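You operate a simulated robot arm through the tools that you are given. There is no shell and no other tool.

You are at the controls of a simulated robot arm. One attempt, no reset.

JOB
Tidy the counter: candle back in its block, both loose batteries in the rack.
Fine: the candle comes out of the candlestick; lid on the jar, lantern off.
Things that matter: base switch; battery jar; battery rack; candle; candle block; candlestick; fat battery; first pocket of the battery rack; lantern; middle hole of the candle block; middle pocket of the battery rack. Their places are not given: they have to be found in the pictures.

Only the result counts: the job must be done as asked and must still hold three seconds after the hand-in. Knocking over, shifting, dropping, spilling or breaking anything else fails it. A push-on lid holds only when it is set on centred and level and pressed home; a screw cap is set on level and turned clockwise until tight.

ROBOT AND FRAMES
A 7-joint arm with a two-finger parallel gripper, fixed in place. Base frame: the origin is on the floor under the middle of its stand, x ahead of it, y to its left, z up; the work surface is at about z = 0.76. Readings come in m, rad, newtons and seconds.
It reaches about 1.372 m from its shoulder. Its first joint turns from -2.601 to 2.601 rad. Payload 3.43 kg.
Tool frame: the origin (TCP) lies between the finger pads and is the grasp point; the fingertips stand 0.03 m ahead of it; z points along the fingers, y is the line along which they close. The gripper opens to 0.094 m. The fingers are 0.028 m wide and 0.01 m thick; the gripper's body (0.05 by 0.096 m) begins 0.055 m behind the TCP.
Orientation is that of the tool frame in the base frame, as a unit quaternion [w, x, y, z]. With the fingers straight down and closing along the base's y, the tool's x points along the base's -x, its y along +y and its z along -z.

CONTROLS
- The arm moves only by the tool drive_tool. Its argument "rows" is a list of rows, each a list of 7 numbers: the turn, a rotation vector about the tool's x, y, z in units of 90 degrees (1.0 is 90 degrees), then the shift along the tool's x, y, z in units of 300 mm (1.0 is 300 mm), then the finger opening in m, from 0 to 0.094. In form: [[rx, ry, rz, dx, dy, dz, hand], ...]. A call has 1 to 20 rows; each row is the pose to reach, as a shift and turn from the pose commanded when the call began, along the tool's axes at that moment. A call with a number of a shift or a turn outside -1 to 1 is refused whole. Rows are played at 5 a second. More than 0.05 m and 0.15 rad between two rows, or a gripper value outside its range, and nothing of the call is played. Where a pose cannot be reached the arm comes as near as it can. A force on the tool above 40 N (or 10 N above the force at the start of the call, whichever is more), or a blocked arm, ends the call early, and 0.2 s more pass. The fingers move at their own pace (about 0.045 m/s each) and stop on an object; they squeeze with about 42 N. The grip force told is the motor's: it shows also when the fingers shut on nothing. Time passes only in rows, and 0.2 s behind the last, so rows that repeat a pose let the fingers close. It gives the time, the measured TCP pose, the force on the tool (base axes), the opening and the grip force at its end, in the units of the frame above (readings bear some noise), with the torque about the TCP (base axes, N m) and any sound that the robot's microphone picked up.
- Cameras (640 x 400 px; columns grow to the right, rows downward): "scene" is fixed at [0.2283, -0.6538, 1.526]; the picture's right is [0.94, -0.35, 0.00], its down [-0.15, -0.40, -0.90] and it looks along [0.32, 0.84, -0.43] (base axes); focal length 346 px, centre (320, 200). "wrist" rides on the gripper at [0.076, 0.014, -0.102] in the tool frame; the picture's right is [-0.18, 0.98, 0.00], its down [-0.75, -0.14, -0.64] and it looks along [-0.63, -0.12, 0.77] (tool axes); focal length 243 px, centre (320, 200).
- camera(camera): a new picture of that camera. It takes no simulated time.
- point_at(camera, pixels): for up to 12 pixels [column, row] of the newest picture of that camera ("zoom" is the newest enlarged one), the place [x, y, z] in the base frame of the surface seen there, good to about 0.002 m, but the place of the scene camera against the robot may be out by one fixed shift of up to 0.018 m in any direction. It takes no simulated time.
- inspect(camera, box): a new picture of the part [left, top, right, bottom] of that camera's present view, enlarged. It takes no simulated time.
- job_done(): hands the job in; it is judged then, once.

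Unless the task says otherwise, let go and move clear before handing in.

The tools are called after "Emit:" as name(argument=value, ...) on one line, values as JSON. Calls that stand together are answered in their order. drive_tool: Moves the arm, as the interface text tells. Its arguments: {"type":"object","properties":{"rows":{"type":"array","items":{"type":"array","items":{"type":"number"}}}},"required":["rows"]} The other tools are called the same way: camera (camera) takes a picture; point_at (camera, pixels) gives the place of the surface under pixels of a picture; inspect (camera, box) takes an enlarged picture of a part of a camera's view; job_done () hands the job in.

At the start:

```text
time_s: 0.0
tool_pos: [0.4175, 0.4674, 1.0503]
tcp_rot: [0.0, 0.0, 1.0, 0.0]
ft_force: [0.0, -0.1, 0.1]
moment: [0.02, 0.0, 0.01]
width: 0.0942
grasp_force: 0.1
```

scene: 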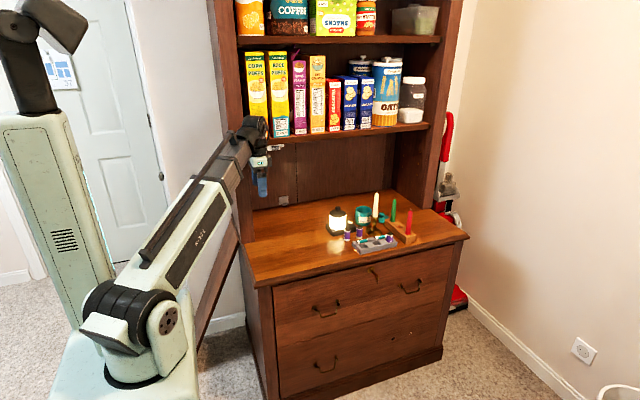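
wrist: 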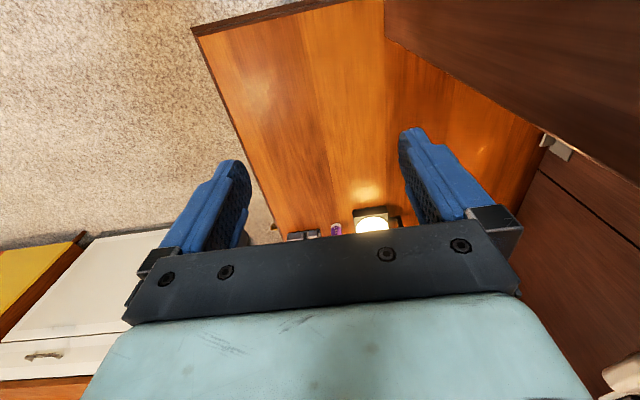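

The scene picture shows the lit lantern near (338,218), a teal jar near (363,213), a candlestick with a white candle near (376,210), a block with green and red candles near (403,230) and the battery rack near (375,243). I will enlarge that area before moving.

Emit:
inspect(camera="scene", box=[310, 180, 430, 255])

Emit:
inspect(camera="wrist", box=[260, 180, 420, 280])

```text
5.33 times, centred on (370, 218) of scene
```

zoom: 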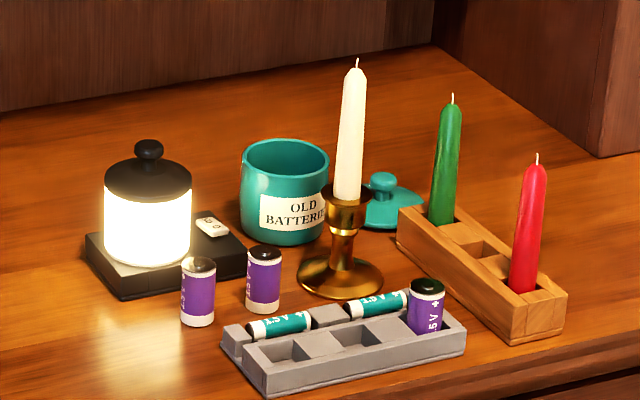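

```text
4.00 times, centred on (340, 230) of wrist
```

zoom: 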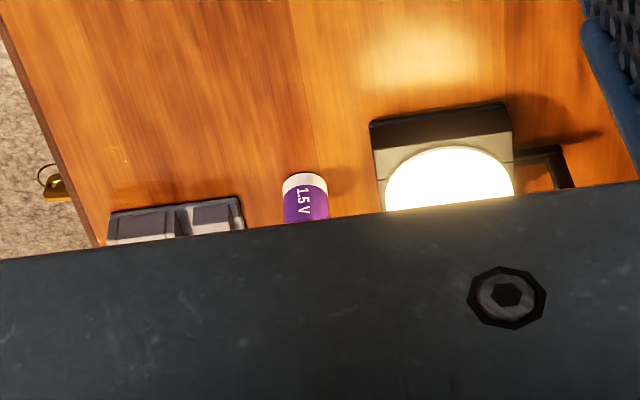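

The enlarged view shows the two loose fat batteries at zoom (198,290) and (263,278). The rack's first and middle front pockets are empty, and so is the block's middle hole. I'll zoom in further on the scene to measure positions.

Emit:
inspect(camera="scene", box=[310, 180, 430, 255])

Emit:
point_at(camera="zoom", pixels=[[198, 266], [263, 252], [275, 350], [360, 333], [427, 287], [470, 250], [357, 75], [346, 195], [340, 285], [285, 150], [383, 180], [148, 150]])

Emit:
point_at(camera="zoom", pixels=[[212, 223], [204, 218], [220, 231], [120, 275], [245, 160], [328, 170], [265, 390], [465, 345], [225, 335], [515, 340], [400, 215], [565, 300]])

```text
5.33 times, centred on (370, 218) of scene
```

zoom: 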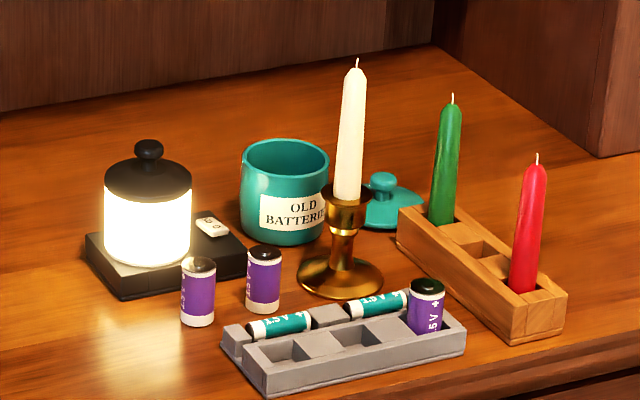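

```text
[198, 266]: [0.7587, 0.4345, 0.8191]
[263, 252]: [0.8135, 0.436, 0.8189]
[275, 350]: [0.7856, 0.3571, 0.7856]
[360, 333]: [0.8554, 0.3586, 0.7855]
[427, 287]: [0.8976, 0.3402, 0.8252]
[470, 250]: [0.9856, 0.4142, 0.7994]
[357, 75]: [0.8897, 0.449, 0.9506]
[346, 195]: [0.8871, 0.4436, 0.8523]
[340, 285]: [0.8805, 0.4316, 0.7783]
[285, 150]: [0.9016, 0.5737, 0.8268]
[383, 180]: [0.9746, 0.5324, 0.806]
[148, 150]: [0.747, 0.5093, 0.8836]
```

```text
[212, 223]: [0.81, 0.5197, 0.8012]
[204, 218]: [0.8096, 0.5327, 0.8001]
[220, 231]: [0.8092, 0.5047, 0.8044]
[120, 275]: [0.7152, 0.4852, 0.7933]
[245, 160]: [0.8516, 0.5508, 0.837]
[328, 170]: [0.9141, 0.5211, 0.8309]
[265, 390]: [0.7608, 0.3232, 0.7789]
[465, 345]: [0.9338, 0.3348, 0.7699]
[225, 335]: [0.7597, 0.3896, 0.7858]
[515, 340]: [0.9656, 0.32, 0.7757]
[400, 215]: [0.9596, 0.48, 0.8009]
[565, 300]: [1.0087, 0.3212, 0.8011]
```

The tops of the loose batteries are at about (0.759,0.434,0.819) and (0.813,0.436,0.819) in scene coordinates, which may be off by up to 18 mm. I'll bring the wrist camera over the counter at a safe height to correct them.

Emit:
drive_tool(rows=[[0, 0, 0, -0.118, -0.011, -0.029, 0.094], [0, 0, 0, -0.236, -0.022, -0.058, 0.094], [0, 0, 0, -0.354, -0.033, -0.087, 0.094], [0, 0, 0, -0.472, -0.045, -0.116, 0.094], [0, 0, 0, -0.59, -0.056, -0.146, 0.094], [0, 0, 0, -0.708, -0.067, -0.175, 0.094], [0, 0, 0, -0.826, -0.079, -0.204, 0.094], [0, 0, 0, -0.942, -0.09, -0.233, 0.094], [0, 0, 0, -0.942, -0.09, -0.233, 0.094]])

Emit:
camera(camera="wrist")

Emit:
camera(camera="scene")

```text
time_s: 2.0
tool_pos: [0.6997, 0.4395, 1.1227]
tcp_rot: [0.0, 0.0, 1.0, 0.0]
ft_force: [-0.6, 0.1, -0.3]
moment: [0.01, 0.02, 0.01]
width: 0.0942
grasp_force: 0.2
```

```text
taken
```

wrist: 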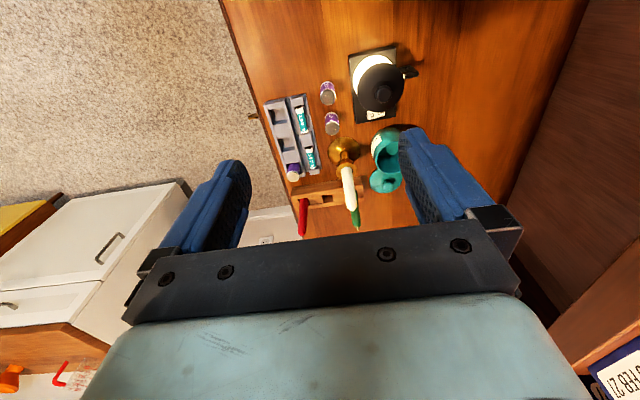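

```text
taken
```

scene: 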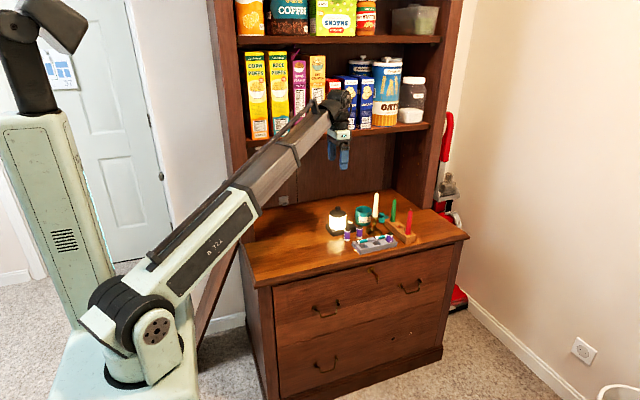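

The wrist view now shows the whole set: rack around (290,140), batteries at (327,93) and (332,124), lantern at (380,85) and jar at (385,145). I'll enlarge it.

Emit:
inspect(camera="wrist", box=[250, 30, 426, 140])

Emit:
point_at(camera="zoom", pixels=[[284, 242], [302, 358], [284, 220], [302, 338], [466, 220], [450, 310], [95, 300], [110, 400]])

Emit:
inspect(camera="wrist", box=[250, 120, 426, 230])

```text
3.64 times, centred on (338, 85) of wrist
```

zoom: 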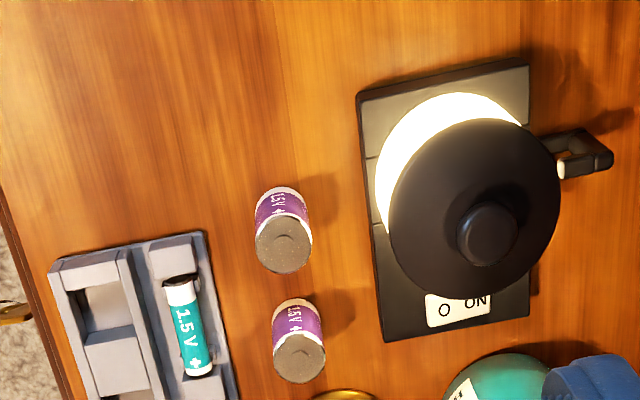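

```text
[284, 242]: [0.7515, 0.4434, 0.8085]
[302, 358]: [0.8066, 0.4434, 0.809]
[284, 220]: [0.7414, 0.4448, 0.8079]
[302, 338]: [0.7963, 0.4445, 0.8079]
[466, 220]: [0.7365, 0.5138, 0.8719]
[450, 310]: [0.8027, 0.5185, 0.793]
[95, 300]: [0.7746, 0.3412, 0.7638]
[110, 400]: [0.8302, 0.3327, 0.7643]
```

```text
3.64 times, centred on (338, 175) of wrist
```

zoom: 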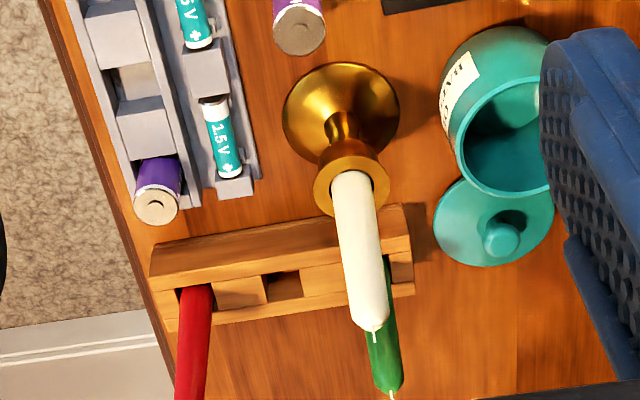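

From the wrist, the battery tops are at about (0.751,0.443,0.8085) and (0.806,0.443,0.809), so the scene camera reads about 10 mm high in z. Next I'll zoom in on the switch at wrist (374,115) and on the rack and block.

Emit:
inspect(camera="wrist", box=[355, 95, 403, 125])

Emit:
inspect(camera="scene", box=[322, 203, 370, 233])

Emit:
inspect(camera="scene", box=[346, 230, 402, 265])

```text
13.33 times, centred on (379, 110) of wrist
```

zoom: 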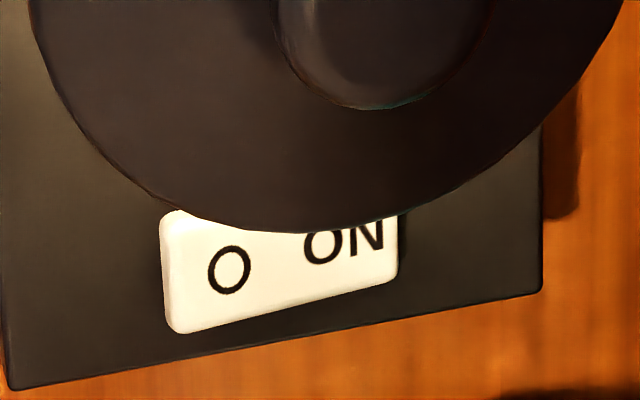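

```text
13.33 times, centred on (346, 218) of scene
```

zoom: 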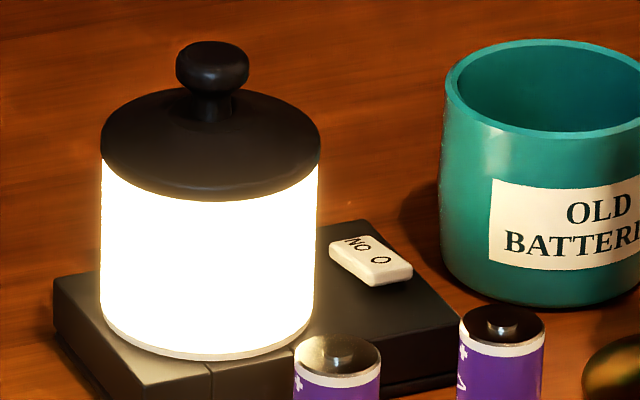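

```text
11.43 times, centred on (374, 248) of scene
```

zoom: 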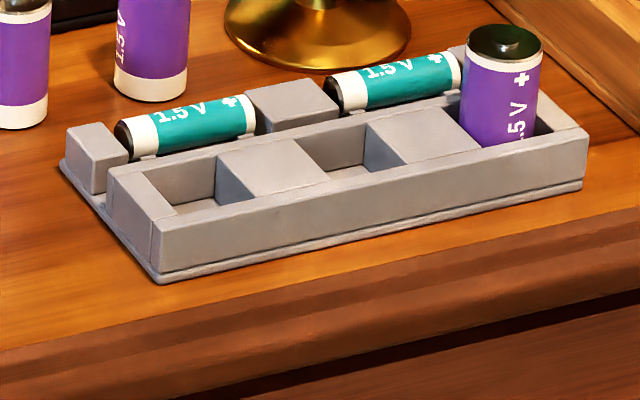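

The rocker's "O" end is the raised one (scene z 0.804, against 0.800 at the "ON" end), so pressing "O" turns the lantern off. I'll move closer to get accurate wrist measurements.

Emit:
drive_tool(rows=[[0, 0, 0, -0.07, 0.011, 0.09, 0.094], [0, 0, 0, -0.14, 0.022, 0.18, 0.094], [0, 0, 0, -0.2, 0.033, 0.267, 0.094], [0, 0, 0, -0.2, 0.033, 0.267, 0.094]])

Emit:
camera(camera="wrist")

Emit:
inspect(camera="wrist", box=[240, 0, 432, 120])

```text
time_s: 3.0
tool_pos: [0.7611, 0.4511, 1.0417]
tcp_rot: [0.0, 0.0, 1.0, 0.001]
ft_force: [0.6, -0.3, -0.6]
moment: [0.01, -0.01, 0.02]
width: 0.0937
grasp_force: 0.1
```

```text
taken
```

wrist: 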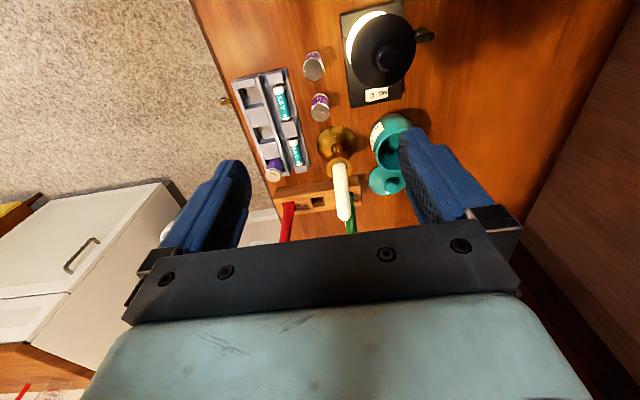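

```text
3.33 times, centred on (336, 60) of wrist
```

zoom: 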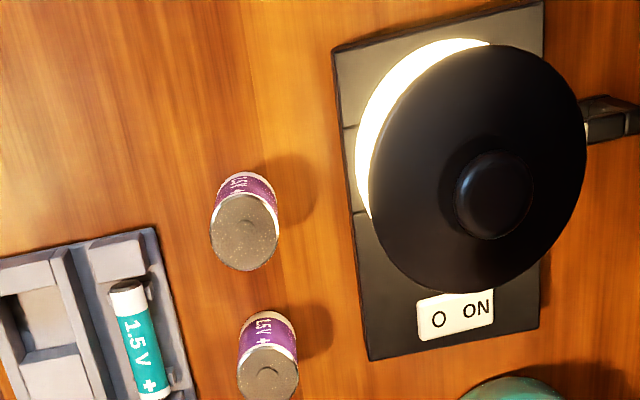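

The wrist zoom shows the rocker from "O" at (438,320) to "ON" at (476,310), partly under the edge of the lantern top. I'll measure the switch, the base, the lantern top and both batteries.

Emit:
point_at(camera="zoom", pixels=[[422, 322], [438, 320], [457, 315], [475, 310], [490, 307], [440, 337], [380, 345], [455, 288], [530, 325], [580, 160], [490, 195], [375, 150]])

Emit:
point_at(camera="zoom", pixels=[[214, 236], [276, 236], [245, 268], [245, 199], [245, 222], [240, 375], [297, 375], [268, 347], [266, 371], [350, 120], [610, 115], [345, 60]])

Emit:
inspect(camera="wrist", box=[220, 60, 348, 140])

```text
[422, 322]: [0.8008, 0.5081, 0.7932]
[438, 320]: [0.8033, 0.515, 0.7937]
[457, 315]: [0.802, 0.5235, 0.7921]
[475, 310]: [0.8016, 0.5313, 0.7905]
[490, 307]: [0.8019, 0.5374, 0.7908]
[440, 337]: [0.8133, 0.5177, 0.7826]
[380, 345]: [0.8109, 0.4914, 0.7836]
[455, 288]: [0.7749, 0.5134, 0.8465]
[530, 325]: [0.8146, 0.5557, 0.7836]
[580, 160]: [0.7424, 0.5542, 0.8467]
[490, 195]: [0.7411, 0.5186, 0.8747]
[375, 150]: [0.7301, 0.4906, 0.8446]
```

```text
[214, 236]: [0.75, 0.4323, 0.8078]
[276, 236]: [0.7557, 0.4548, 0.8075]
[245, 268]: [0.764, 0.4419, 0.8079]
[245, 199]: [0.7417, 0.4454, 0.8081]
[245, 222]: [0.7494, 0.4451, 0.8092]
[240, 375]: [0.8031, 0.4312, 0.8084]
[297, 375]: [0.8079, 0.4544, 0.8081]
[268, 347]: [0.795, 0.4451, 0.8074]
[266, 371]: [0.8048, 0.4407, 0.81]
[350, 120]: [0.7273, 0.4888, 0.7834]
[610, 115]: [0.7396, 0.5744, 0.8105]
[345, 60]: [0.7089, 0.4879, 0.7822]
```

```text
5.00 times, centred on (284, 100) of wrist
```

zoom: 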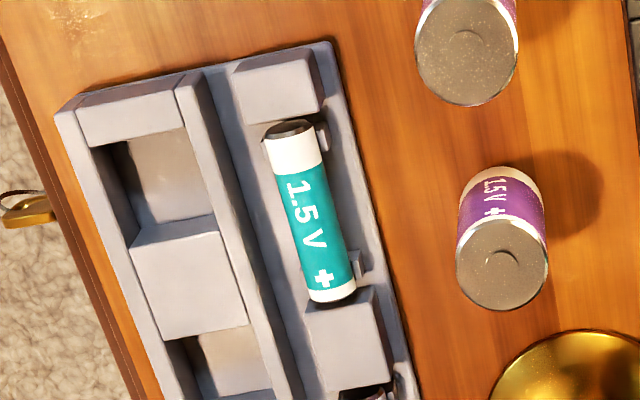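

The rocker spans y 0.507 ("O" end, raised to z 0.793) to 0.539 at x≈0.802, and the lantern top's edge reaches x≈0.777. I'll close the fingers and hover above the "O" end.

Emit:
drive_tool(rows=[[0, 0, 0, -0.038, 0.048, 0.083, 0.0], [0, 0, 0, -0.077, 0.096, 0.167, 0.0], [0, 0, 0, -0.115, 0.144, 0.25, 0.0], [0, 0, 0, -0.153, 0.192, 0.333, 0.0], [0, 0, 0, -0.153, 0.192, 0.333, 0.0], [0, 0, 0, -0.153, 0.192, 0.45, 0.0], [0, 0, 0, -0.153, 0.192, 0.567, 0.0], [0, 0, 0, -0.153, 0.192, 0.65, 0.0], [0, 0, 0, -0.153, 0.192, 0.65, 0.0]])

Emit:
camera(camera="wrist")

Emit:
inspect(camera="scene", box=[306, 180, 386, 230])

```text
time_s: 5.0
tool_pos: [0.8068, 0.5078, 0.8463]
tcp_rot: [0.0, -0.001, 1.0, 0.001]
ft_force: [0.3, -0.9, -0.5]
moment: [0.01, -0.01, -0.02]
width: 0.0
grasp_force: 33.4
```

```text
taken
```

wrist: 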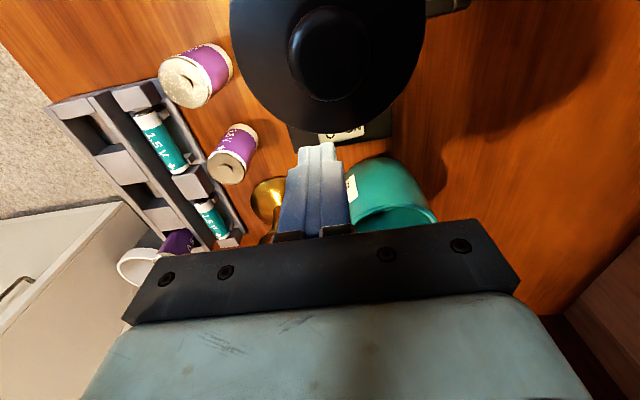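

```text
8.00 times, centred on (346, 205) of scene
```

zoom: 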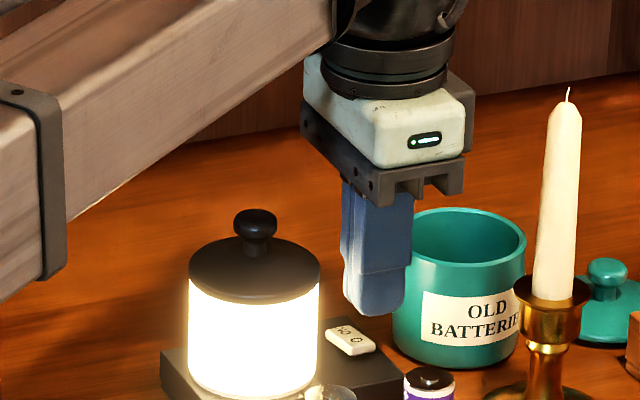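

The closed fingertips are poised above the "O" end and the lantern is still lit. Before I go lower I want to check how far the forearm is from the lantern.

Emit:
point_at(camera="zoom", pixels=[[20, 285], [55, 265], [150, 170], [300, 70], [255, 215], [375, 305], [340, 345], [425, 225], [385, 100]])

Emit:
camera(camera="scene")

```text
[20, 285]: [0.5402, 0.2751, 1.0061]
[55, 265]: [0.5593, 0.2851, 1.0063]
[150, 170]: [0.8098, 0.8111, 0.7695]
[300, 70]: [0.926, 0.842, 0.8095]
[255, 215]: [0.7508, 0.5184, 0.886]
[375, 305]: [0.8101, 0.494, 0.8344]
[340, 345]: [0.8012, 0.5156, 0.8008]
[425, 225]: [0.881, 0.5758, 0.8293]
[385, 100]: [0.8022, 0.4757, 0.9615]
```

```text
taken
```

scene: 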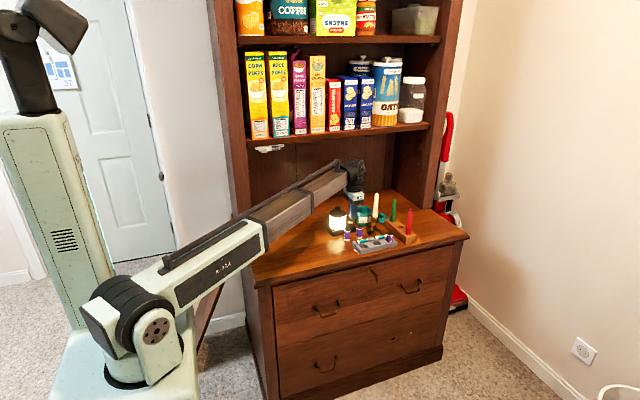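

The forearm stays high (z≈1.0) and well away from the lantern. I'll press the "O" end down in small steps and watch the force.

Emit:
drive_tool(rows=[[0, 0, 0, 0, 0, 0.04, 0.0], [0, 0, 0, 0, 0, 0.06, 0.0], [0, 0, 0, 0, 0, 0.068, 0.0], [0, 0, 0, 0, 0, 0.075, 0.0], [0, 0, 0, 0, 0, 0.082, 0.0], [0, 0, 0, 0, 0, 0.088, 0.0], [0, 0, 0, 0, 0, 0.088, 0.0]])

Emit:
inspect(camera="scene", box=[306, 180, 386, 230])

```text
time_s: 6.6
tool_pos: [0.8057, 0.5073, 0.8218]
tcp_rot: [0.001, -0.001, 1.0, 0.001]
ft_force: [0.9, -2.3, 19.1]
moment: [0.07, 0.09, 0.01]
width: 0.0
grasp_force: 33.3
heard: click
```

```text
8.00 times, centred on (346, 205) of scene
```

zoom: 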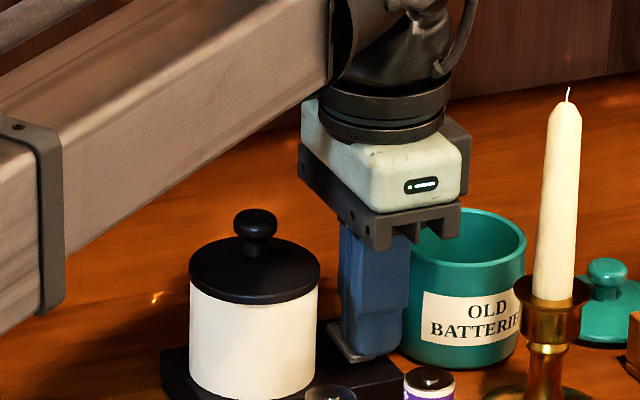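

There was a click and the lantern glass went dark, so it is off. I'll lift straight up and move over to view the rack closely.

Emit:
drive_tool(rows=[[0, 0, 0, 0, 0, -0.1, 0.0], [0, 0, 0, 0, 0, -0.25, 0.0], [0, 0, 0, 0, 0, -0.4, 0.0], [0, 0, 0, 0, 0, -0.55, 0.0], [0, 0, 0, 0, 0, -0.65, 0.0], [0, 0, 0, 0.03, -0.13, -0.65, 0.03], [0, 0, 0, 0.06, -0.27, -0.65, 0.06], [0, 0, 0, 0.1, -0.4, -0.65, 0.06], [0, 0, 0, 0.1, -0.4, -0.65, 0.06]])

Emit:
camera(camera="wrist")

Emit:
inspect(camera="scene", box=[310, 180, 430, 255])

```text
time_s: 8.6
tool_pos: [0.7749, 0.3883, 1.016]
tcp_rot: [0.0, -0.001, 1.0, 0.0]
ft_force: [-0.2, -0.1, 0.1]
moment: [-0.03, -0.02, -0.01]
width: 0.0601
grasp_force: 0.1
```

```text
taken
```

wrist: 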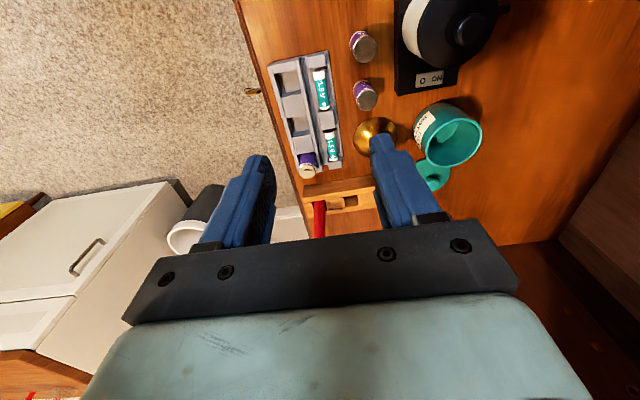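

```text
5.33 times, centred on (370, 218) of scene
```

zoom: 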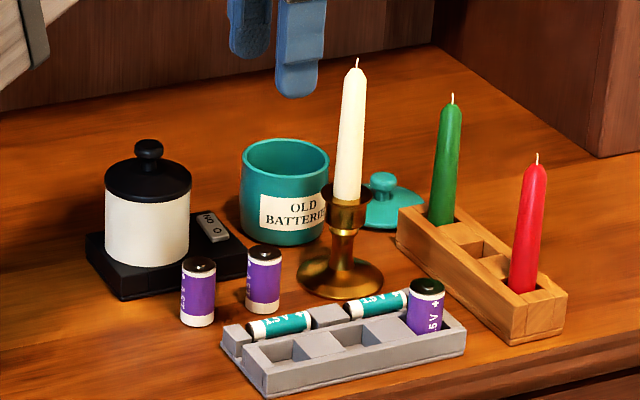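

The lantern stays off and nothing else has moved. The wrist view has the rack at (305,110), so I'll zoom in and measure the pockets.

Emit:
inspect(camera="wrist", box=[250, 40, 410, 140])

Emit:
inspect(camera="wrist", box=[260, 50, 356, 110])

```text
4.00 times, centred on (330, 90) of wrist
```

zoom: 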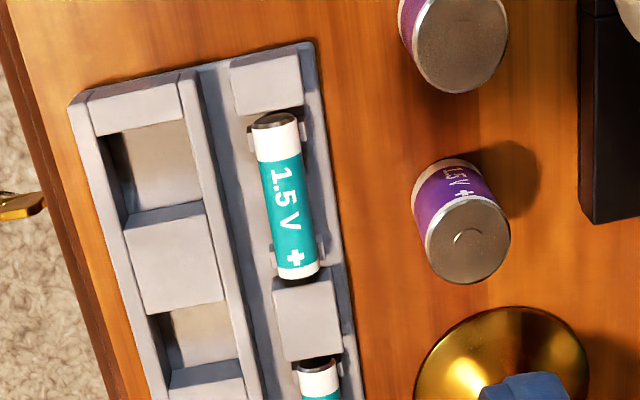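

```text
6.67 times, centred on (308, 80) of wrist
```

zoom: 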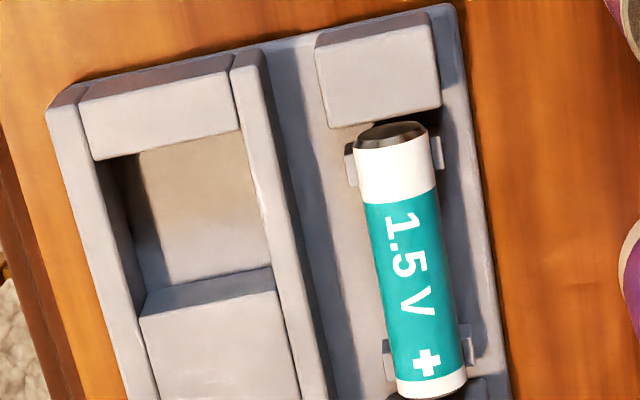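

I can see the first pocket clearly, with its opening corners at about (92,160), (240,130), (275,268) and (142,318). I'll measure its edges and floor.

Emit:
point_at(camera="zoom", pixels=[[95, 157], [237, 127], [144, 322], [274, 297], [165, 143], [208, 312], [112, 230], [265, 210], [200, 215], [160, 110], [220, 350], [150, 170]])

Emit:
inspect(camera="wrist", box=[270, 85, 366, 145])

```text
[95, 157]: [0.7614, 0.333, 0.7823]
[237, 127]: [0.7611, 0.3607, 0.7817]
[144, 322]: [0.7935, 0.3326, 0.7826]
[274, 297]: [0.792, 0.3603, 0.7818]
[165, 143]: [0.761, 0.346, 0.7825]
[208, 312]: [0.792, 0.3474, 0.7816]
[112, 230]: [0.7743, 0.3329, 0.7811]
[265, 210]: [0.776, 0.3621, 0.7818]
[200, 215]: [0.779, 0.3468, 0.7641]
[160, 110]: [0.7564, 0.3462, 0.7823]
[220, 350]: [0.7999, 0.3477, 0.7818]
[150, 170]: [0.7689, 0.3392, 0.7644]
```

```text
6.67 times, centred on (318, 115) of wrist
```

zoom: 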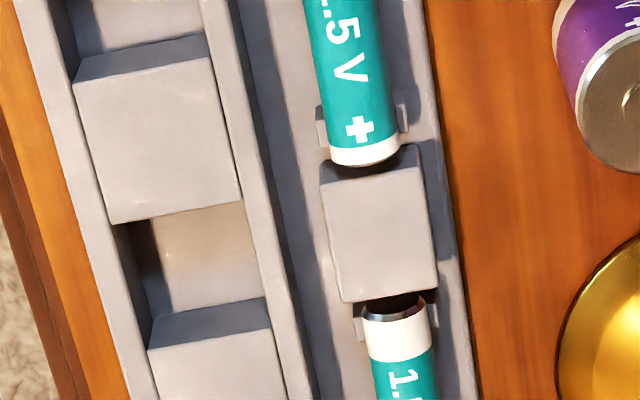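

The first pocket is x 0.7615–0.792 and y 0.333–0.361, with its top at z 0.782 and floor at 0.764. Now I'll measure the middle pocket, whose edges in this zoom are near (108,223)–(242,200) and (150,350)–(272,328).

Emit:
point_at(camera="zoom", pixels=[[111, 220], [238, 197], [152, 353], [270, 331], [175, 208], [212, 341], [125, 275], [262, 265], [215, 250], [160, 150]])

Emit:
inspect(camera="wrist", box=[330, 20, 394, 120])

```text
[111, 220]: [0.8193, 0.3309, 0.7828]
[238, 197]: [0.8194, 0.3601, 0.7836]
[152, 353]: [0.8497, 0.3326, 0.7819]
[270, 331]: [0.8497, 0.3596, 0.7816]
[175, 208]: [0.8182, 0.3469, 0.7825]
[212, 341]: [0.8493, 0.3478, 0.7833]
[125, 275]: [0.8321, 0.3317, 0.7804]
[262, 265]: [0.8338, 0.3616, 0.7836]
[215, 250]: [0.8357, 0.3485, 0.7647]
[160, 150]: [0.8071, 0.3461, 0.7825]
```

```text
4.00 times, centred on (362, 70) of wrist
```

zoom: 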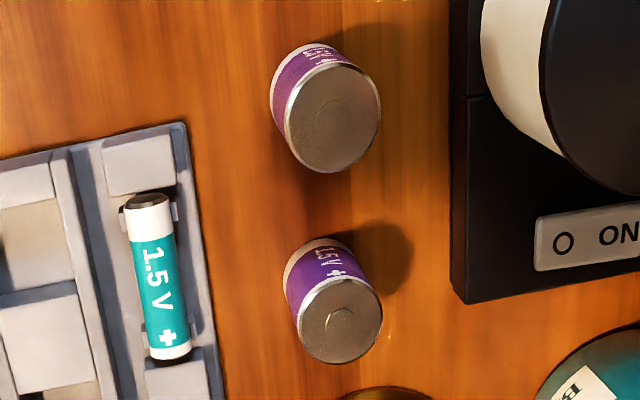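

The middle pocket is x 0.819–0.8495 and y 0.332–0.361. In this zoom the battery tops are centred at about (333,118) and (341,320); I'll measure their rims.

Emit:
point_at(camera="zoom", pixels=[[290, 130], [377, 105], [322, 69], [345, 167], [333, 118], [302, 330], [379, 307], [333, 282], [350, 358], [341, 318], [250, 250], [420, 330]])

```text
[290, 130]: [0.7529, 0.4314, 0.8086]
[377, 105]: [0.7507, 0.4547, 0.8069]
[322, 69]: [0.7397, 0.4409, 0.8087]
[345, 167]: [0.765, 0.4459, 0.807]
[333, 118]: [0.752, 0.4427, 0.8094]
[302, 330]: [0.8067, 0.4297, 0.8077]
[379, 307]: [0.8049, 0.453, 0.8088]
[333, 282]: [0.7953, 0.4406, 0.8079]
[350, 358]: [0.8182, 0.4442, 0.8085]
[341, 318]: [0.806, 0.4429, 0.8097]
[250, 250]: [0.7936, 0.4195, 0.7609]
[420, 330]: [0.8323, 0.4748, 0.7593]
```

The batteries are centred at (0.752,0.443) and (0.8065,0.442), about 24.5 mm across, on a counter at z 0.760. I need the height of the teal AA cells so the fingers clear them during placement.

Emit:
point_at(camera="zoom", pixels=[[150, 222], [156, 280], [165, 330], [135, 165], [170, 385], [60, 200], [170, 352]])

Emit:
inspect(camera="wrist", box=[270, 120, 366, 180])

```text
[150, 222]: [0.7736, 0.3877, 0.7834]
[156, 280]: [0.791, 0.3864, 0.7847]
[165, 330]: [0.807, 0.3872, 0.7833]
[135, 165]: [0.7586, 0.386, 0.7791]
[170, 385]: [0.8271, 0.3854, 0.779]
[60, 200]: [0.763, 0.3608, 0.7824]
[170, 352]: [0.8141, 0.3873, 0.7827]
```

```text
6.67 times, centred on (318, 150) of wrist
```

zoom: 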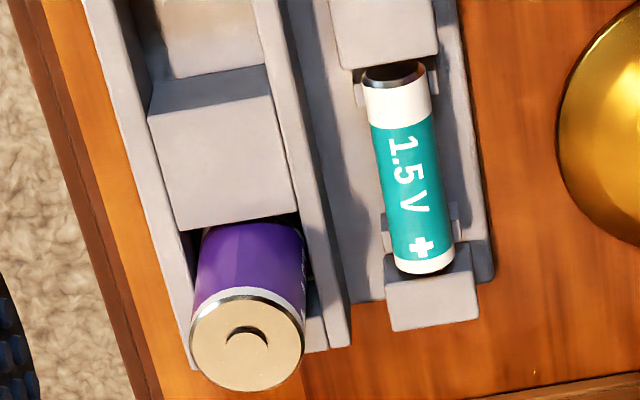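

The AA tops are at z 0.785, so fingertips kept at z≥0.79 will clear them. I'll go down over the first loose battery at (0.7523,0.443) with the fingers open 40 mm, and check before closing.

Emit:
drive_tool(rows=[[0, 0, 0, 0.026, 0.061, 0.128, 0.04], [0, 0, 0, 0.053, 0.122, 0.256, 0.04], [0, 0, 0, 0.079, 0.183, 0.383, 0.04], [0, 0, 0, 0.079, 0.183, 0.383, 0.04], [0, 0, 0, 0.079, 0.183, 0.48, 0.04], [0, 0, 0, 0.079, 0.183, 0.56, 0.04], [0, 0, 0, 0.079, 0.183, 0.62, 0.04], [0, 0, 0, 0.079, 0.183, 0.657, 0.04], [0, 0, 0, 0.079, 0.183, 0.657, 0.04]])

Emit:
camera(camera="wrist")

Emit:
inspect(camera="scene", box=[310, 180, 406, 240])

```text
time_s: 10.6
tool_pos: [0.7512, 0.4432, 0.8174]
tcp_rot: [-0.001, 0.0, 1.0, -0.001]
ft_force: [-0.2, 0.7, 0.3]
moment: [0.01, -0.03, 0.0]
width: 0.0401
grasp_force: 0.0
```

```text
taken
```

wrist: 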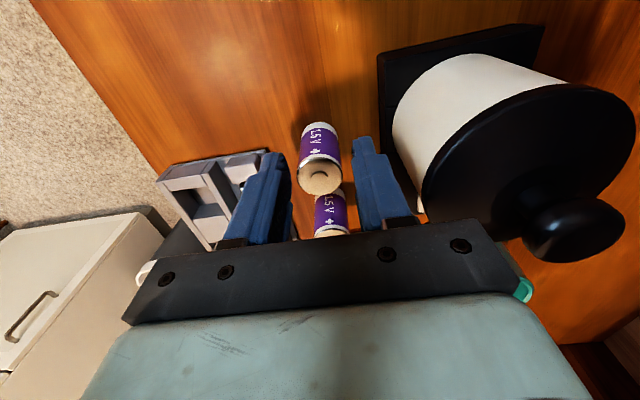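

```text
6.67 times, centred on (358, 210) of scene
```

zoom: 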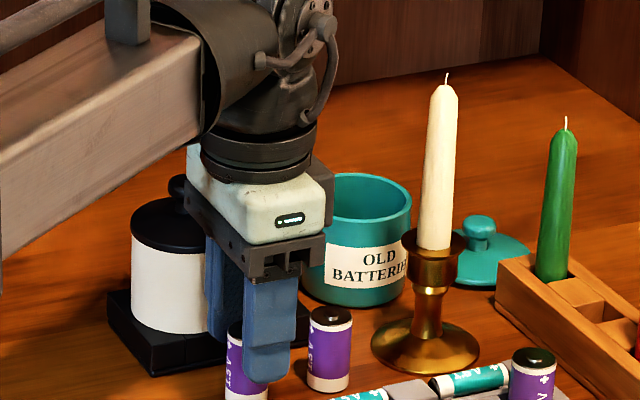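

The battery's top disc sits centred between the fingers at (320,176), right where it should be. I'll close on it and check the grip.

Emit:
drive_tool(rows=[[0, 0, 0, 0, 0, 0, 0.01], [0, 0, 0, 0, 0, 0, 0.0], [0, 0, 0, 0, 0, 0, 0.0], [0, 0, 0, 0, 0, 0, 0.0]])

```text
time_s: 11.6
tool_pos: [0.7521, 0.4436, 0.8177]
tcp_rot: [0.0, 0.001, 1.0, 0.0]
ft_force: [-0.8, 0.6, -1.1]
moment: [0.01, -0.03, 0.01]
width: 0.0244
grasp_force: 42.0
```

The grip is 24.4 mm wide at 42 N, so the battery is held. I'll lift 90 mm and carry it to hover over the first pocket at (0.777,0.347).

Emit:
drive_tool(rows=[[0, 0, 0, 0, 0, -0.05, 0.0], [0, 0, 0, 0, 0, -0.15, 0.0], [0, 0, 0, 0, 0, -0.3, 0.0], [0, 0, 0, -0.0206, -0.08, -0.3, 0.0], [0, 0, 0, -0.0412, -0.16, -0.3, 0.0], [0, 0, 0, -0.0618, -0.24, -0.3, 0.0], [0, 0, 0, -0.0823, -0.32, -0.3, 0.0], [0, 0, 0, -0.0823, -0.32, -0.2, 0.0], [0, 0, 0, -0.0823, -0.32, -0.13, 0.0], [0, 0, 0, -0.0823, -0.32, -0.13, 0.0]])

Emit:
camera(camera="wrist")

Emit:
inspect(camera="scene", box=[326, 200, 422, 260])

```text
time_s: 13.8
tool_pos: [0.7766, 0.3481, 0.8564]
tcp_rot: [0.0, 0.0, 1.0, 0.0]
ft_force: [1.1, -0.5, -1.7]
moment: [-0.01, 0.03, 0.0]
width: 0.0245
grasp_force: 41.7
```

```text
taken
```

wrist: 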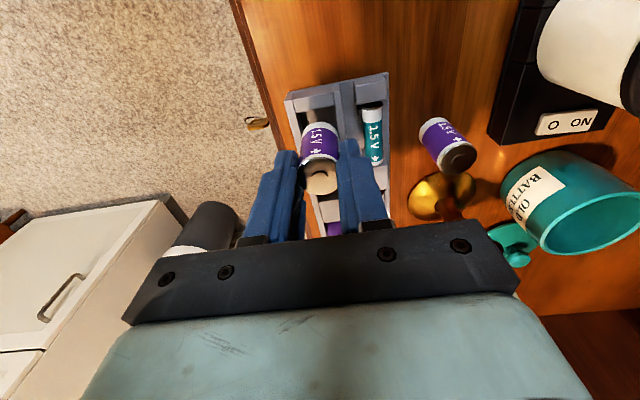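

```text
6.67 times, centred on (374, 230) of scene
```

zoom: 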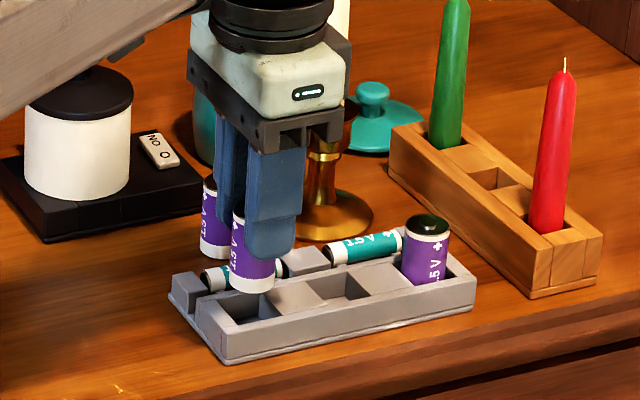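

The battery hovers above the first pocket at wrist (320,145). I'll zoom in to check the alignment before lowering.

Emit:
inspect(camera="wrist", box=[272, 70, 400, 150])

Emit:
point_at(camera="zoom", pixels=[[150, 310], [240, 250], [330, 300], [240, 310], [120, 220], [310, 190], [215, 180], [200, 225], [250, 395]])

```text
5.00 times, centred on (336, 110) of wrist
```

zoom: 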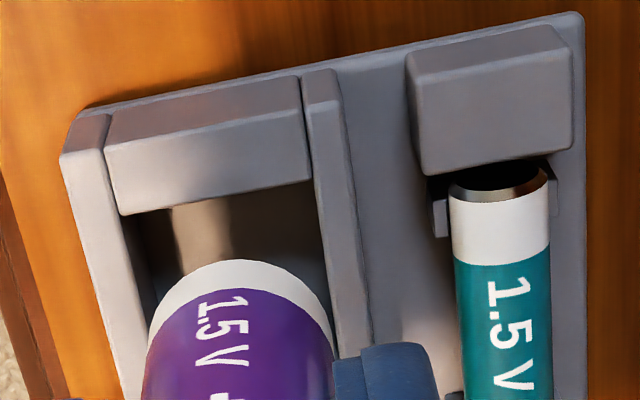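

```text
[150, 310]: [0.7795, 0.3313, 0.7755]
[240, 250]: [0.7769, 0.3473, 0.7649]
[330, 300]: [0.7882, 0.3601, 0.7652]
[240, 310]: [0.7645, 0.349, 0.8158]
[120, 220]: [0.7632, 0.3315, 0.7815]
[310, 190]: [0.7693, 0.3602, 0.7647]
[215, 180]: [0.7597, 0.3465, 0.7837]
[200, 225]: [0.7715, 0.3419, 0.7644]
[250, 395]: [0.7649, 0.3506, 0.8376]
```

The battery's near face is at x 0.7645, so its centre is at about 0.777 and it lines up with the pocket in x and y. I'll lower it slowly, stopping partway to check the force.

Emit:
drive_tool(rows=[[0, 0, 0, 0, 0, 0.03, 0.0], [0, 0, 0, 0, 0, 0.055, 0.0], [0, 0, 0, 0, 0, 0.07, 0.0], [0, 0, 0, 0, 0, 0.085, 0.0], [0, 0, 0, 0, 0, 0.085, 0.0]])

Emit:
inspect(camera="wrist", box=[272, 70, 400, 150])

```text
time_s: 15.0
tool_pos: [0.7772, 0.3471, 0.8309]
tcp_rot: [0.0, 0.0, 1.0, 0.0]
ft_force: [1.0, 0.9, 0.3]
moment: [0.03, 0.02, 0.0]
width: 0.0245
grasp_force: 42.2
```

```text
5.00 times, centred on (336, 110) of wrist
```

zoom: 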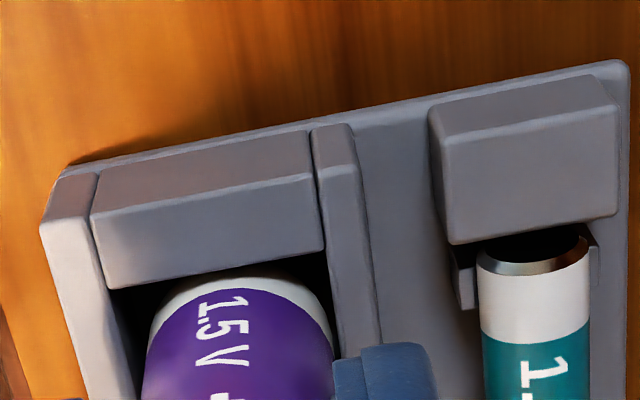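

The battery is inside the pocket with no contact force. I'll lower it the last 9.5 mm to the floor.

Emit:
drive_tool(rows=[[0, 0, 0, 0, 0, 0.015, 0.0], [0, 0, 0, 0, 0, 0.025, 0.0], [0, 0, 0, 0, 0, 0.031, 0.0], [0, 0, 0, 0, 0, 0.033, 0.0]])

```text
time_s: 16.0
tool_pos: [0.7776, 0.3462, 0.8233]
tcp_rot: [0.001, 0.0, 1.0, 0.001]
ft_force: [1.4, 0.9, 23.0]
moment: [0.04, -0.02, -0.03]
width: 0.0243
grasp_force: 41.6
```

There is 23 N upward, so the battery is on the floor of the pocket. I'll ease off slightly, open just enough to release, and lift clear.

Emit:
drive_tool(rows=[[0, 0, 0, 0, 0, -0.005, 0.0], [0, 0, 0, 0, 0, -0.005, 0.036], [0, 0, 0, 0, 0, -0.005, 0.036], [0, 0, 0, 0, 0, -0.005, 0.036], [0, 0, 0, 0, 0, -0.05, 0.036], [0, 0, 0, 0, 0, -0.12, 0.036], [0, 0, 0, 0, 0, -0.25, 0.036], [0, 0, 0, 0, 0, -0.4, 0.036], [0, 0, 0, 0, 0, -0.4, 0.04]])

Emit:
camera(camera="wrist")

Emit:
inspect(camera="scene", box=[326, 200, 422, 260])

```text
time_s: 18.0
tool_pos: [0.7777, 0.3479, 0.9412]
tcp_rot: [0.0, -0.001, 1.0, -0.001]
ft_force: [-0.7, 0.2, -0.1]
moment: [0.03, 0.0, 0.02]
width: 0.04
grasp_force: 0.0
```

```text
taken
```

wrist: 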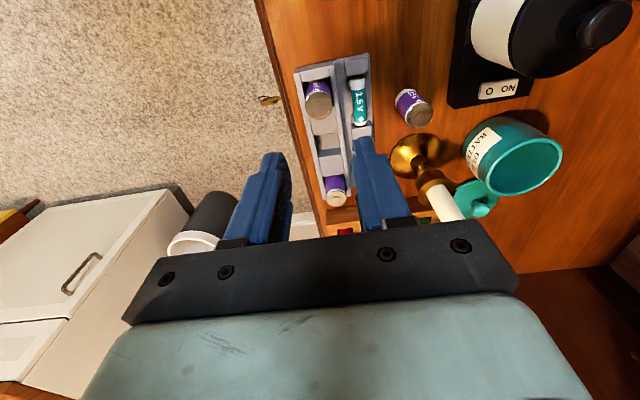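

```text
6.67 times, centred on (374, 230) of scene
```

zoom: 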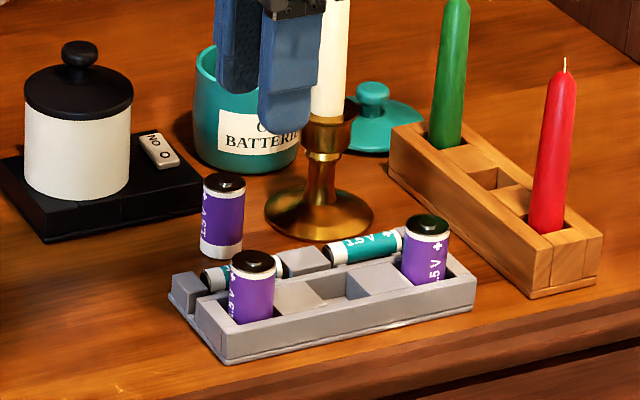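

The first battery stands in the first pocket and nothing else has moved. Next is the second battery at (0.8065,0.442).

Emit:
drive_tool(rows=[[0, 0, 0, -0.033, 0.106, 0, 0.04], [0, 0, 0, -0.066, 0.212, 0, 0.04], [0, 0, 0, -0.098, 0.317, 0, 0.04], [0, 0, 0, -0.098, 0.317, 0.1, 0.04], [0, 0, 0, -0.098, 0.317, 0.22, 0.04], [0, 0, 0, -0.098, 0.317, 0.32, 0.04], [0, 0, 0, -0.098, 0.317, 0.38, 0.04], [0, 0, 0, -0.098, 0.317, 0.412, 0.04], [0, 0, 0, -0.098, 0.317, 0.412, 0.04]])

Emit:
camera(camera="wrist")

Emit:
inspect(camera="scene", box=[326, 190, 422, 250])

```text
time_s: 20.0
tool_pos: [0.8061, 0.4432, 0.8175]
tcp_rot: [-0.001, -0.001, 1.0, 0.0]
ft_force: [-0.2, -0.2, 0.3]
moment: [-0.05, -0.02, -0.01]
width: 0.0399
grasp_force: 0.1
```

```text
taken
```

wrist: 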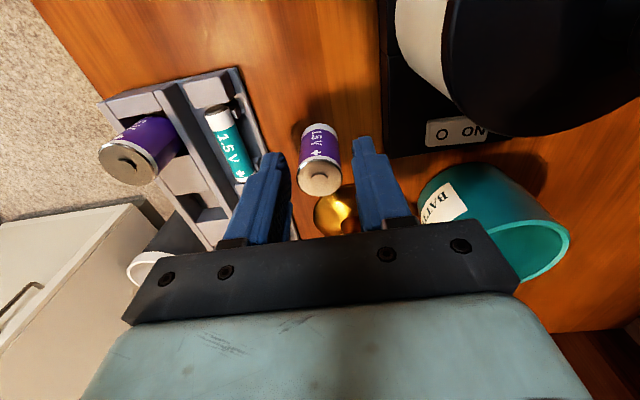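

```text
6.67 times, centred on (374, 220) of scene
```

zoom: 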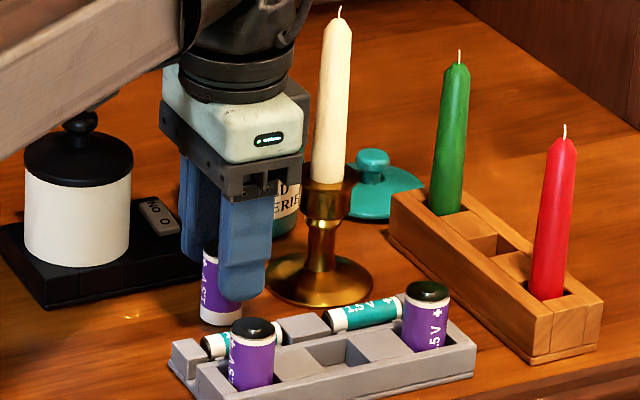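

The second battery's top is centred at (320,178) between the fingers. I'll close, lift, move in y first and then x to the middle pocket at (0.8345,0.3465), and hover there.

Emit:
drive_tool(rows=[[0, 0, 0, 0, 0, 0, 0.01], [0, 0, 0, 0, 0, 0, 0.0], [0, 0, 0, 0, 0, 0, 0.0], [0, 0, 0, 0, 0, 0, 0.0], [0, 0, 0, 0, 0, -0.05, 0.0], [0, 0, 0, 0, 0, -0.15, 0.0], [0, 0, 0, 0, 0, -0.3, 0.0], [0, 0, 0, 0, -0.08, -0.3, 0.0], [0, 0, 0, 0, -0.2, -0.3, 0.0], [0, 0, 0, -0.04, -0.3183, -0.3, 0.0], [0, 0, 0, -0.0933, -0.3183, -0.3, 0.0], [0, 0, 0, -0.0933, -0.3183, -0.2, 0.0], [0, 0, 0, -0.0933, -0.3183, -0.13, 0.0], [0, 0, 0, -0.0933, -0.3183, -0.13, 0.0]])

Emit:
camera(camera="wrist")

Emit:
inspect(camera="wrist", box=[272, 70, 400, 150])

Emit:
point_at(camera="zoom", pixels=[[240, 310], [240, 350], [250, 395], [160, 350], [325, 340]])

Emit:
inspect(camera="scene", box=[326, 200, 422, 260])

```text
time_s: 23.0
tool_pos: [0.8345, 0.3467, 0.8567]
tcp_rot: [0.001, -0.001, 1.0, 0.0]
ft_force: [1.1, -0.1, 0.2]
moment: [0.0, -0.01, 0.06]
width: 0.0242
grasp_force: 41.8
```

```text
taken
```

wrist: 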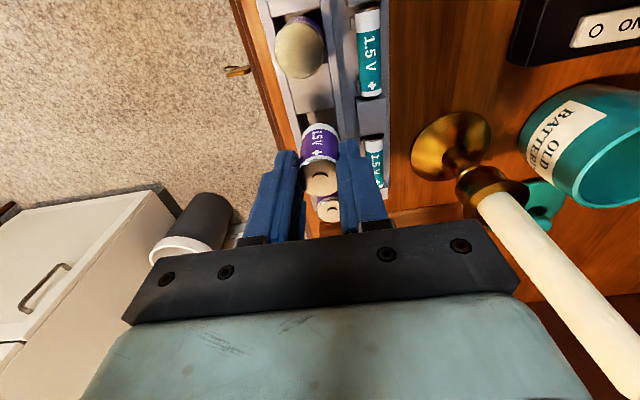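

```text
5.00 times, centred on (336, 110) of wrist
```

zoom: 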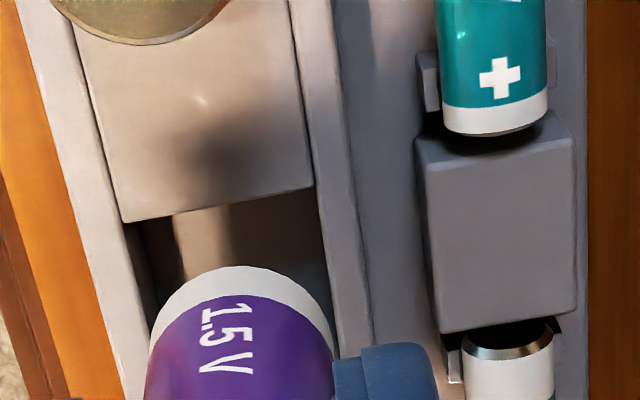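

```text
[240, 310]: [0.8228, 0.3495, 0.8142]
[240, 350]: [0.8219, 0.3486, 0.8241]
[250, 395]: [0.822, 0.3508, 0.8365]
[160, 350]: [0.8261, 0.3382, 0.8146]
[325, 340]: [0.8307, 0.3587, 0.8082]
```

```text
6.67 times, centred on (374, 230) of scene
```

zoom: 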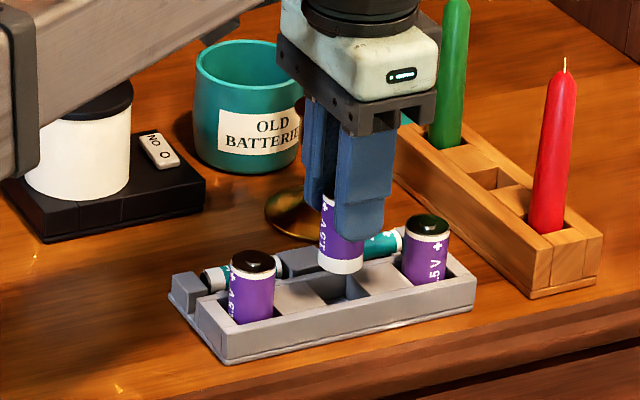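

The battery's near face is at x 0.822, so its centre is at 0.834 over the middle pocket. I'll lower it in the same way.

Emit:
drive_tool(rows=[[0, 0, 0, 0, 0, 0.03, 0.0], [0, 0, 0, 0, 0, 0.055, 0.0], [0, 0, 0, 0, 0, 0.07, 0.0], [0, 0, 0, 0, 0, 0.085, 0.0], [0, 0, 0, 0, 0, 0.085, 0.0]])

Emit:
inspect(camera="wrist", box=[272, 70, 400, 150])

```text
time_s: 24.2
tool_pos: [0.8336, 0.3477, 0.8313]
tcp_rot: [0.0, 0.0, 1.0, -0.001]
ft_force: [-0.6, 1.0, -1.0]
moment: [0.01, 0.0, 0.04]
width: 0.0243
grasp_force: 41.8
```

```text
5.00 times, centred on (336, 110) of wrist
```

zoom: 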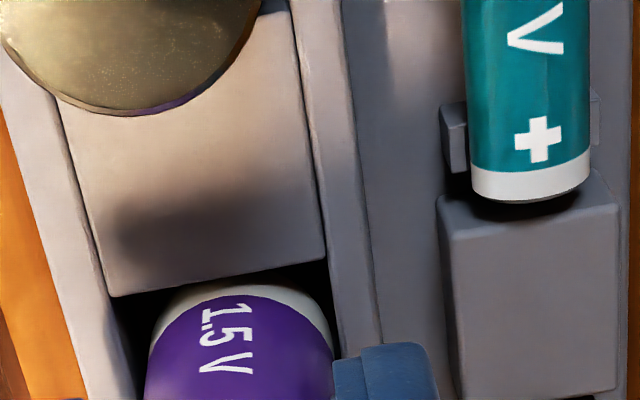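

The second battery has entered the middle pocket with no contact force. I'll lower it to the floor.

Emit:
drive_tool(rows=[[0, 0, 0, 0, 0, 0.015, 0.0], [0, 0, 0, 0, 0, 0.025, 0.0], [0, 0, 0, 0, 0, 0.03, 0.0], [0, 0, 0, 0, 0, 0.032, 0.0]])

```text
time_s: 25.2
tool_pos: [0.8338, 0.3469, 0.8233]
tcp_rot: [0.001, 0.0, 1.0, 0.001]
ft_force: [1.1, -0.5, 14.9]
moment: [-0.02, -0.04, 0.02]
width: 0.0243
grasp_force: 42.0
```

15 N upward means it is seated. I'll ease off, open, and lift clear.

Emit:
drive_tool(rows=[[0, 0, 0, 0, 0, -0.004, 0.0], [0, 0, 0, 0, 0, -0.004, 0.036], [0, 0, 0, 0, 0, -0.004, 0.036], [0, 0, 0, 0, 0, -0.004, 0.036], [0, 0, 0, 0, 0, -0.05, 0.036], [0, 0, 0, 0, 0, -0.12, 0.036], [0, 0, 0, 0, 0, -0.25, 0.036], [0, 0, 0, 0, 0, -0.4, 0.036], [0, 0, 0, 0, 0, -0.55, 0.036], [0, 0, 0, 0, 0, -0.7, 0.06], [0, 0, 0, 0, 0, -0.7, 0.06]])

Emit:
camera(camera="wrist")

Emit:
inspect(camera="scene", box=[310, 180, 430, 255])

```text
time_s: 27.6
tool_pos: [0.8344, 0.3464, 1.031]
tcp_rot: [0.001, 0.0, 1.0, 0.0]
ft_force: [0.6, 0.4, 0.3]
moment: [0.01, -0.03, -0.02]
width: 0.0597
grasp_force: 0.1
```

```text
taken
```

wrist: 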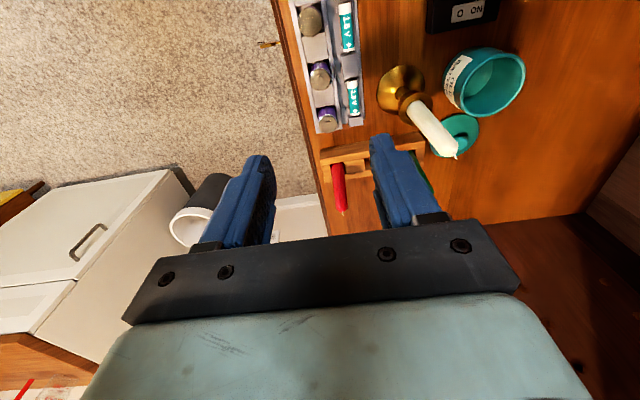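

```text
5.33 times, centred on (370, 218) of scene
```

zoom: 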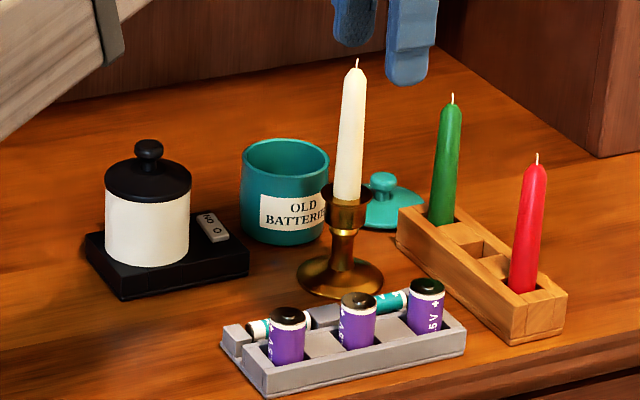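

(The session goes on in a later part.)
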